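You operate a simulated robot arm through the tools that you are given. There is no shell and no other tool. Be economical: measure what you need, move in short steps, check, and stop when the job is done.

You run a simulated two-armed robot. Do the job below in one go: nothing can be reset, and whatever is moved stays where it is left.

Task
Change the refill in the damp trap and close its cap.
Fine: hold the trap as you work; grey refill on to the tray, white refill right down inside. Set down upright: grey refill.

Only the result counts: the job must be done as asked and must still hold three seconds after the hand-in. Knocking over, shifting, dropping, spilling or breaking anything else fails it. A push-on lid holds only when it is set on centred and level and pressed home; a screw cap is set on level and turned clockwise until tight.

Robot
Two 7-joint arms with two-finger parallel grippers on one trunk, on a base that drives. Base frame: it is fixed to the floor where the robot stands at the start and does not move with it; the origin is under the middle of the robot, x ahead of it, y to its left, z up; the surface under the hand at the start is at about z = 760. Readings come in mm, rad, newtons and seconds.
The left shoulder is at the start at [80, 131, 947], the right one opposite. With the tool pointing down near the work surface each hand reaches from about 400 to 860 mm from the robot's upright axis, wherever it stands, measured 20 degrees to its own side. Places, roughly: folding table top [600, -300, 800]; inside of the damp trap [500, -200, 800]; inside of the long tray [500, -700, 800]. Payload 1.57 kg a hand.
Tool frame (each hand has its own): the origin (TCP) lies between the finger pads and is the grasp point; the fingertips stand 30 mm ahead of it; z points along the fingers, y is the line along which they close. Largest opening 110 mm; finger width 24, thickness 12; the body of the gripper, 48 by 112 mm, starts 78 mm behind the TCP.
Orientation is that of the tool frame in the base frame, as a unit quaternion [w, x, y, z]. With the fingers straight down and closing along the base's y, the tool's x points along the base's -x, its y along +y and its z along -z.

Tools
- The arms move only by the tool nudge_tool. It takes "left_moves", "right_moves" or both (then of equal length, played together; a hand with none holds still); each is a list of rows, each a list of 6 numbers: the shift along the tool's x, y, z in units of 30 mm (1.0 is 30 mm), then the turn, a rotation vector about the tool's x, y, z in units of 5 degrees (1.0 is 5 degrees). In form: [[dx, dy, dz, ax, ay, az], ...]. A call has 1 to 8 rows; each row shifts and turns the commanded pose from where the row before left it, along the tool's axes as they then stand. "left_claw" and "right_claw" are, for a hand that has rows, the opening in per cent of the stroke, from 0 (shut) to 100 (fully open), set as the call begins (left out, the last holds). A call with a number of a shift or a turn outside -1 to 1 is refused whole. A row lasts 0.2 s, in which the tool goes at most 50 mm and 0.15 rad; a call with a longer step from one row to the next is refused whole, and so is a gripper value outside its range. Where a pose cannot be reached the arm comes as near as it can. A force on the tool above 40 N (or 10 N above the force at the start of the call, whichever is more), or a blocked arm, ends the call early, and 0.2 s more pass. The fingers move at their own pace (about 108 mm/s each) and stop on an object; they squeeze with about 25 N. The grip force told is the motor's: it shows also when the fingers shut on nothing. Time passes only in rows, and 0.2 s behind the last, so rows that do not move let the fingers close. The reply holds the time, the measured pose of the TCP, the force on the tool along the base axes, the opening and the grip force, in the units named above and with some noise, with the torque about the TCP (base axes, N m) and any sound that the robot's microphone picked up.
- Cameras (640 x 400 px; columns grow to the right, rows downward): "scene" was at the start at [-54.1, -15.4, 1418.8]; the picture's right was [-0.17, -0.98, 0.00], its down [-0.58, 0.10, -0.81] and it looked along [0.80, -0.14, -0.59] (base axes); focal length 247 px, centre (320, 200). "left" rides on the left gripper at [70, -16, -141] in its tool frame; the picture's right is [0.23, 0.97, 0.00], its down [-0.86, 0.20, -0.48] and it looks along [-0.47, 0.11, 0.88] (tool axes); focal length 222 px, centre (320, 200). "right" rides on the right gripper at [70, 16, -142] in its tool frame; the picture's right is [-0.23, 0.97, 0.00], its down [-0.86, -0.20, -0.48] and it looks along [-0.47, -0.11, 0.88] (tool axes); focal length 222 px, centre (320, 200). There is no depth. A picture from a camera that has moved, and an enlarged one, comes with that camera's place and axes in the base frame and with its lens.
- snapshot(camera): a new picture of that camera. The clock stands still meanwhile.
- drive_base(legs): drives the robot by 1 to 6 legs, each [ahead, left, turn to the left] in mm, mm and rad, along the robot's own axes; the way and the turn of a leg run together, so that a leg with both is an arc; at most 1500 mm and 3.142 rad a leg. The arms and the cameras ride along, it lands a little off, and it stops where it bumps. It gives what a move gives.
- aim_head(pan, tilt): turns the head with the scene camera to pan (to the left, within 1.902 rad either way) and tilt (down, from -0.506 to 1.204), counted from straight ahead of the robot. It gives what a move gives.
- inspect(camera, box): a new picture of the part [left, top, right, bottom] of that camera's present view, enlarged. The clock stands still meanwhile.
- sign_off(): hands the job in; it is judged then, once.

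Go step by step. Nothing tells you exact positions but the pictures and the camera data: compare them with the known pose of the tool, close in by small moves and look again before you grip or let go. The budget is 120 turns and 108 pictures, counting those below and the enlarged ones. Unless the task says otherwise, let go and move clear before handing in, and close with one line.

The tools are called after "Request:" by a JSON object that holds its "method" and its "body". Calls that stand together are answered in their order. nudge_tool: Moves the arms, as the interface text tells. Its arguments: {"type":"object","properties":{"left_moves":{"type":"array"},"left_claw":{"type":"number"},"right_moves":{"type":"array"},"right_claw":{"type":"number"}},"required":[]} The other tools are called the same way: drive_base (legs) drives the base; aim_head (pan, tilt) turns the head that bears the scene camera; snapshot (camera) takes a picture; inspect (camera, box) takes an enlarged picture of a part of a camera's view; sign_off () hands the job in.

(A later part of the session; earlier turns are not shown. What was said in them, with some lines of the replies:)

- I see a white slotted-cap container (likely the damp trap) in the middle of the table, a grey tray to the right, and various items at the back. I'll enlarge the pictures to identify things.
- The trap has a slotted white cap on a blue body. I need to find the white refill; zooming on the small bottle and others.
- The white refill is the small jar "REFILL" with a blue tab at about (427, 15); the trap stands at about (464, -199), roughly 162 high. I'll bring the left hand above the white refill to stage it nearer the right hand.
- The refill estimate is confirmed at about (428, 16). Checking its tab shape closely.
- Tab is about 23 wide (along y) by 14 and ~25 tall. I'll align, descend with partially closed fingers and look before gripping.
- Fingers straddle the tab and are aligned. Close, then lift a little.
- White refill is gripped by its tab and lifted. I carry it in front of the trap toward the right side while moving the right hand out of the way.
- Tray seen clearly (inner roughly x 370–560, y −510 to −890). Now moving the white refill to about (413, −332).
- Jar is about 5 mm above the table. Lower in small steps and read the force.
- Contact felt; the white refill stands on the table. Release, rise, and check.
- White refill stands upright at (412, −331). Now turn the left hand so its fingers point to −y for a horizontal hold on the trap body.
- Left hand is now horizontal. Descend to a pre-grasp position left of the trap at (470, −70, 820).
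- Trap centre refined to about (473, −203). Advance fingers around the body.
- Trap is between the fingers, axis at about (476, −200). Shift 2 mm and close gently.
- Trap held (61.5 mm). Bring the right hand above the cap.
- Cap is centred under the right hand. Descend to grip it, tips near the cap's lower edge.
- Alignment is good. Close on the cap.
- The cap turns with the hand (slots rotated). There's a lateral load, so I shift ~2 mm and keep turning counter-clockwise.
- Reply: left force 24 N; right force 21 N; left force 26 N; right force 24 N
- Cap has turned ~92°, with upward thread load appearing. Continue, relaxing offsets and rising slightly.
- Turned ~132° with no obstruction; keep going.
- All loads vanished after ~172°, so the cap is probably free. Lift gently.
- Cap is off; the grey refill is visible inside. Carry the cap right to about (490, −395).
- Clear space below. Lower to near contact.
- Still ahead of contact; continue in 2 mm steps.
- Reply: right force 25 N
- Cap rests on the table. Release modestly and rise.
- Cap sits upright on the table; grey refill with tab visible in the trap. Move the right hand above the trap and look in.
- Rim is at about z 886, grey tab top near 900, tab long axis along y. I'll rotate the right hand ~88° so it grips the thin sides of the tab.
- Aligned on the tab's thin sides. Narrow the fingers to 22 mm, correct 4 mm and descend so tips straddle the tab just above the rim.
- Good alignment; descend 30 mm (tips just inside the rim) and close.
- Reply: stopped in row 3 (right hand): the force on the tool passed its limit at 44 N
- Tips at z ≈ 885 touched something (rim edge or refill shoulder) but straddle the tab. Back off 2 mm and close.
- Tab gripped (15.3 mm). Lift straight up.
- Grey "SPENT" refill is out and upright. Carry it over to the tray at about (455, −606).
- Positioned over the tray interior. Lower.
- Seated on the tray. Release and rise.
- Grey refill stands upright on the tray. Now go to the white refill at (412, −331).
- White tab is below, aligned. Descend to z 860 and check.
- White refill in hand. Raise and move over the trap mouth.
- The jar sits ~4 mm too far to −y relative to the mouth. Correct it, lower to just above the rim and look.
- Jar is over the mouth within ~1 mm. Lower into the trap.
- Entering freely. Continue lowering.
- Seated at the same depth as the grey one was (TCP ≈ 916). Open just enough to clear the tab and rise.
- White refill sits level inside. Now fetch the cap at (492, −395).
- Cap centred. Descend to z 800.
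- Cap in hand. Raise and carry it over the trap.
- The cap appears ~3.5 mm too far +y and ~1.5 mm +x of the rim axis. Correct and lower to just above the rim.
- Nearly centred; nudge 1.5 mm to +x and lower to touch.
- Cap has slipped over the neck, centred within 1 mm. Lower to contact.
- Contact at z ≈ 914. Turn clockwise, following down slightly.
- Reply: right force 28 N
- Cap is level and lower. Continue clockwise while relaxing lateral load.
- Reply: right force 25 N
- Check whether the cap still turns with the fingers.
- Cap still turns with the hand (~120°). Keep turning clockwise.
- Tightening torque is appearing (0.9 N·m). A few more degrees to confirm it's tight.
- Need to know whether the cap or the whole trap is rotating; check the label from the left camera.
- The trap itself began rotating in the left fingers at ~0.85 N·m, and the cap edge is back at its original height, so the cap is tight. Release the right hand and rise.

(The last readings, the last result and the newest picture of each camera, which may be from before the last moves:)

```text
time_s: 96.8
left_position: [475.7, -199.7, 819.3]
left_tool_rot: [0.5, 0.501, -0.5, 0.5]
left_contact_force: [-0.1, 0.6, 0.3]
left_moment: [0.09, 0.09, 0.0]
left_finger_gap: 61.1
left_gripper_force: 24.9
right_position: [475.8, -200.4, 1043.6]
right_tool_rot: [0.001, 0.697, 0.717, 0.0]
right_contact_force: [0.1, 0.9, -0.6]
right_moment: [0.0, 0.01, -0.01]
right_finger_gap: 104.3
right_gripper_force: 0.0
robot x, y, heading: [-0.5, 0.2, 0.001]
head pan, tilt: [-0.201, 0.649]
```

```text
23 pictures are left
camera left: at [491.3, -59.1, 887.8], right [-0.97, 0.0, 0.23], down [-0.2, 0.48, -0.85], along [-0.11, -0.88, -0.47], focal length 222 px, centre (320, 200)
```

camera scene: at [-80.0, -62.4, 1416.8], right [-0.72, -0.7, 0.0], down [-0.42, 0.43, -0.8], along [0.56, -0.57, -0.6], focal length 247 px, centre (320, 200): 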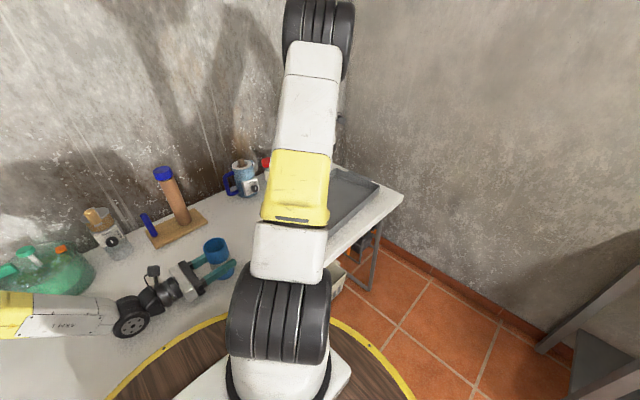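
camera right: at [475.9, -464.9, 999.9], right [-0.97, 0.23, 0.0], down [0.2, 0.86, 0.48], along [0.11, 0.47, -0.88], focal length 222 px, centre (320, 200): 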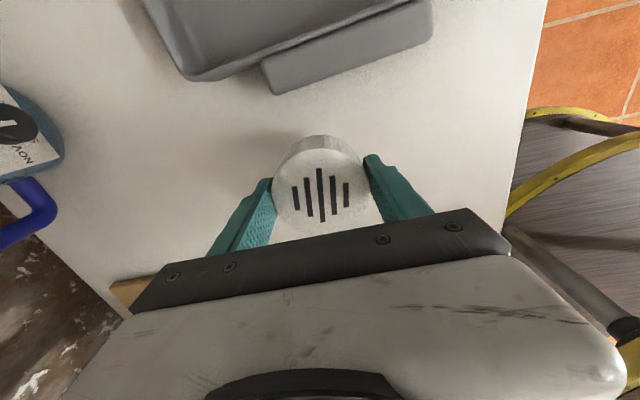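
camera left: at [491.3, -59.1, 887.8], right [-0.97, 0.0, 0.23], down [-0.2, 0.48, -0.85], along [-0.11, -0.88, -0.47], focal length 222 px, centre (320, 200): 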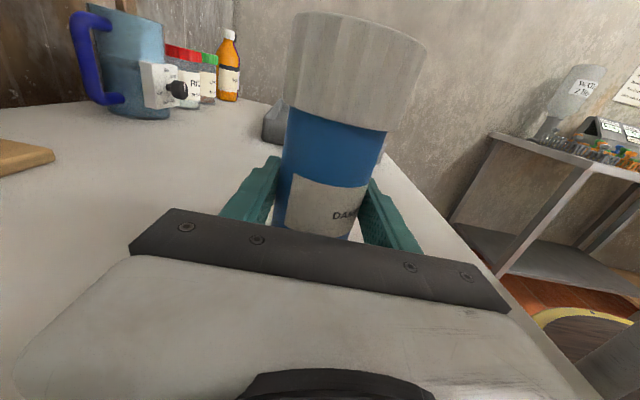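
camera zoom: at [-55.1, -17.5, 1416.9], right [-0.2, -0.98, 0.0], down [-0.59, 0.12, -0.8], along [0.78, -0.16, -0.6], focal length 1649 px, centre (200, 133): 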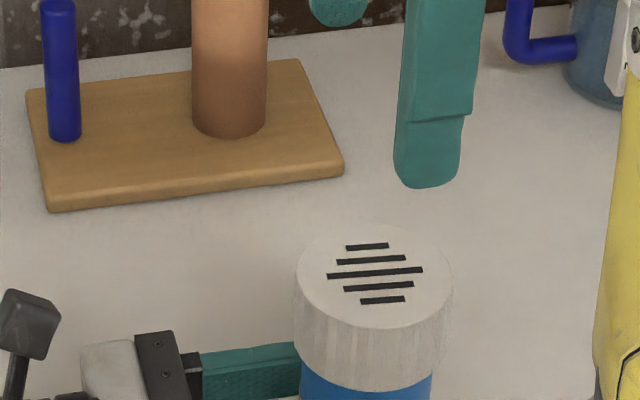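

Cap is level and fully down. Release the trap with the left hand and back away along +y.

Request:
{"method": "nudge_tool", "body": {"left_moves": [[0, 0, 0, 0, 0, 0], [0, 0, 0, 0, 0, 0], [0, 0, 0, 0, 0, 0], [0, 0, -0.5, 0, 0, 0], [0, 0, -1, 0, 0, 0], [0, 0, -1, 0, 0, 0], [0, 0, -1, 0, 0, 0], [0, 0, -1, 0, 0, 0]], "left_claw": 100}}

Request:
{"method": "inspect", "body": {"camera": "scene", "box": [220, 160, 412, 280]}}

Request:
{"method": "snapshot", "body": {"camera": "left"}}

```text
time_s: 98.6
left_position: [474.0, -64.0, 821.2]
left_tool_rot: [0.5, 0.501, -0.5, 0.5]
left_contact_force: [0.5, -0.7, -0.7]
left_moment: [0.0, -0.01, -0.02]
left_finger_gap: 109.8
left_gripper_force: 0.0
right_position: [474.6, -199.4, 1044.0]
right_tool_rot: [0.001, 0.697, 0.717, 0.0]
right_contact_force: [-0.4, -0.6, 0.3]
right_moment: [0.02, 0.01, -0.01]
right_finger_gap: 104.6
right_gripper_force: 0.1
robot x, y, heading: [0.7, 1.3, -0.003]
head pan, tilt: [-0.201, 0.649]
```

```text
3.33 times, centred on (316, 220) of scene
camera zoom: at [-55.2, -17.8, 1416.9], right [-0.2, -0.98, 0.0], down [-0.59, 0.12, -0.8], along [0.78, -0.16, -0.6], focal length 825 px, centre (333, 133)
```

zoom: 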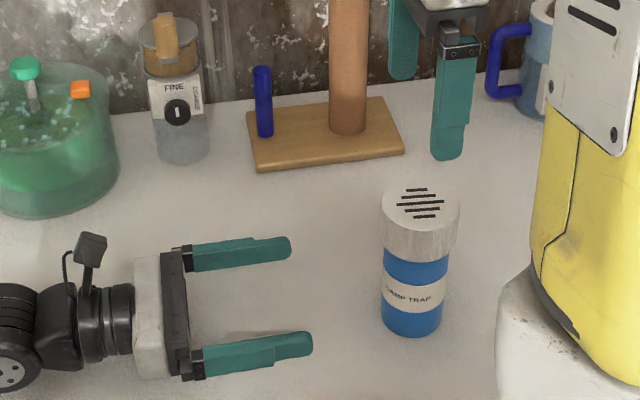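

```text
21 pictures are left
camera left: at [490.3, 77.5, 890.1], right [-0.97, 0.0, 0.23], down [-0.2, 0.48, -0.85], along [-0.11, -0.88, -0.47], focal length 222 px, centre (320, 200)
```

left: 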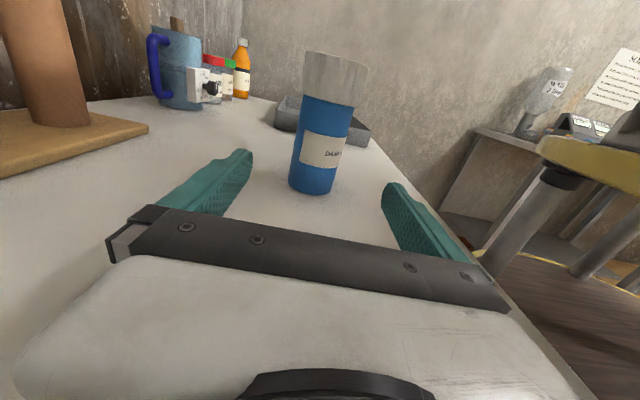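

Trap stands upright and closed. A last check on the grey refill in the tray.

Request:
{"method": "nudge_tool", "body": {"right_moves": [[0, 0, -1, 0, 0, 0], [0, 0, -1, 0, 0, 0], [0, 0, -1, 0, 0, 0]]}}

Request:
{"method": "aim_head", "body": {"pan": -0.85, "tilt": 0.6}}

Request:
{"method": "snapshot", "body": {"camera": "scene"}}

Request:
{"method": "snapshot", "body": {"camera": "right"}}

```text
time_s: 99.4
left_position: [474.7, -65.2, 821.0]
left_tool_rot: [0.5, 0.501, -0.5, 0.5]
left_contact_force: [0.8, -0.2, -0.6]
left_moment: [-0.05, 0.03, 0.0]
left_finger_gap: 110.0
left_gripper_force: 0.1
right_position: [475.4, -200.9, 1132.5]
right_tool_rot: [0.001, 0.697, 0.717, 0.001]
right_contact_force: [0.3, -0.3, -0.2]
right_moment: [0.01, 0.04, 0.0]
right_finger_gap: 104.7
right_gripper_force: 0.1
robot x, y, heading: [-1.9, -3.2, 0.0]
head pan, tilt: [-0.201, 0.649]
```

```text
time_s: 100.4
left_position: [474.9, -64.8, 820.8]
left_tool_rot: [0.499, 0.501, -0.5, 0.5]
left_contact_force: [0.2, 0.8, 0.3]
left_moment: [-0.04, 0.0, 0.01]
left_finger_gap: 110.1
left_gripper_force: 0.1
right_position: [474.9, -201.1, 1130.9]
right_tool_rot: [0.001, 0.697, 0.717, 0.0]
right_contact_force: [0.3, -0.1, 0.2]
right_moment: [-0.02, 0.02, -0.01]
right_finger_gap: 104.6
right_gripper_force: 0.1
robot x, y, heading: [1.1, -1.7, 0.002]
head pan, tilt: [-0.85, 0.6]
```

```text
20 pictures are left
camera scene: at [-81.9, -66.6, 1421.1], right [-0.75, -0.66, 0.0], down [-0.37, 0.42, -0.82], along [0.54, -0.62, -0.57], focal length 247 px, centre (320, 200)
```

scene: 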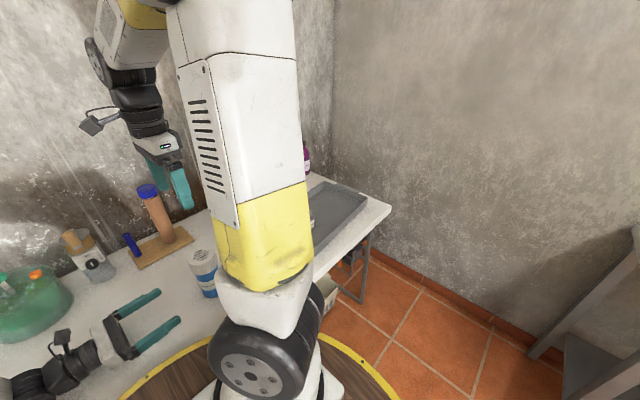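

```text
19 pictures are left
camera right: at [489.2, -130.9, 1273.9], right [0.98, -0.2, 0.0], down [-0.18, -0.86, 0.48], along [-0.09, -0.47, -0.88], focal length 222 px, centre (320, 200)
```

right: 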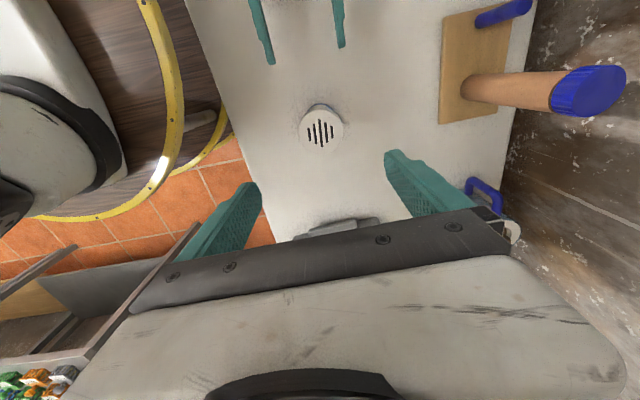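

The trap is standing closed. The arm hides most of the tray here, but I saw the grey refill upright there after I let it go. Both hands are clear, so I'm handing in.

Request:
{"method": "sign_off", "body": {}}

```text
The job is handed in.
```

I changed the refill in the damp trap: the white one is right down inside, the cap is screwed on tight, and the grey one was set upright on the tray.
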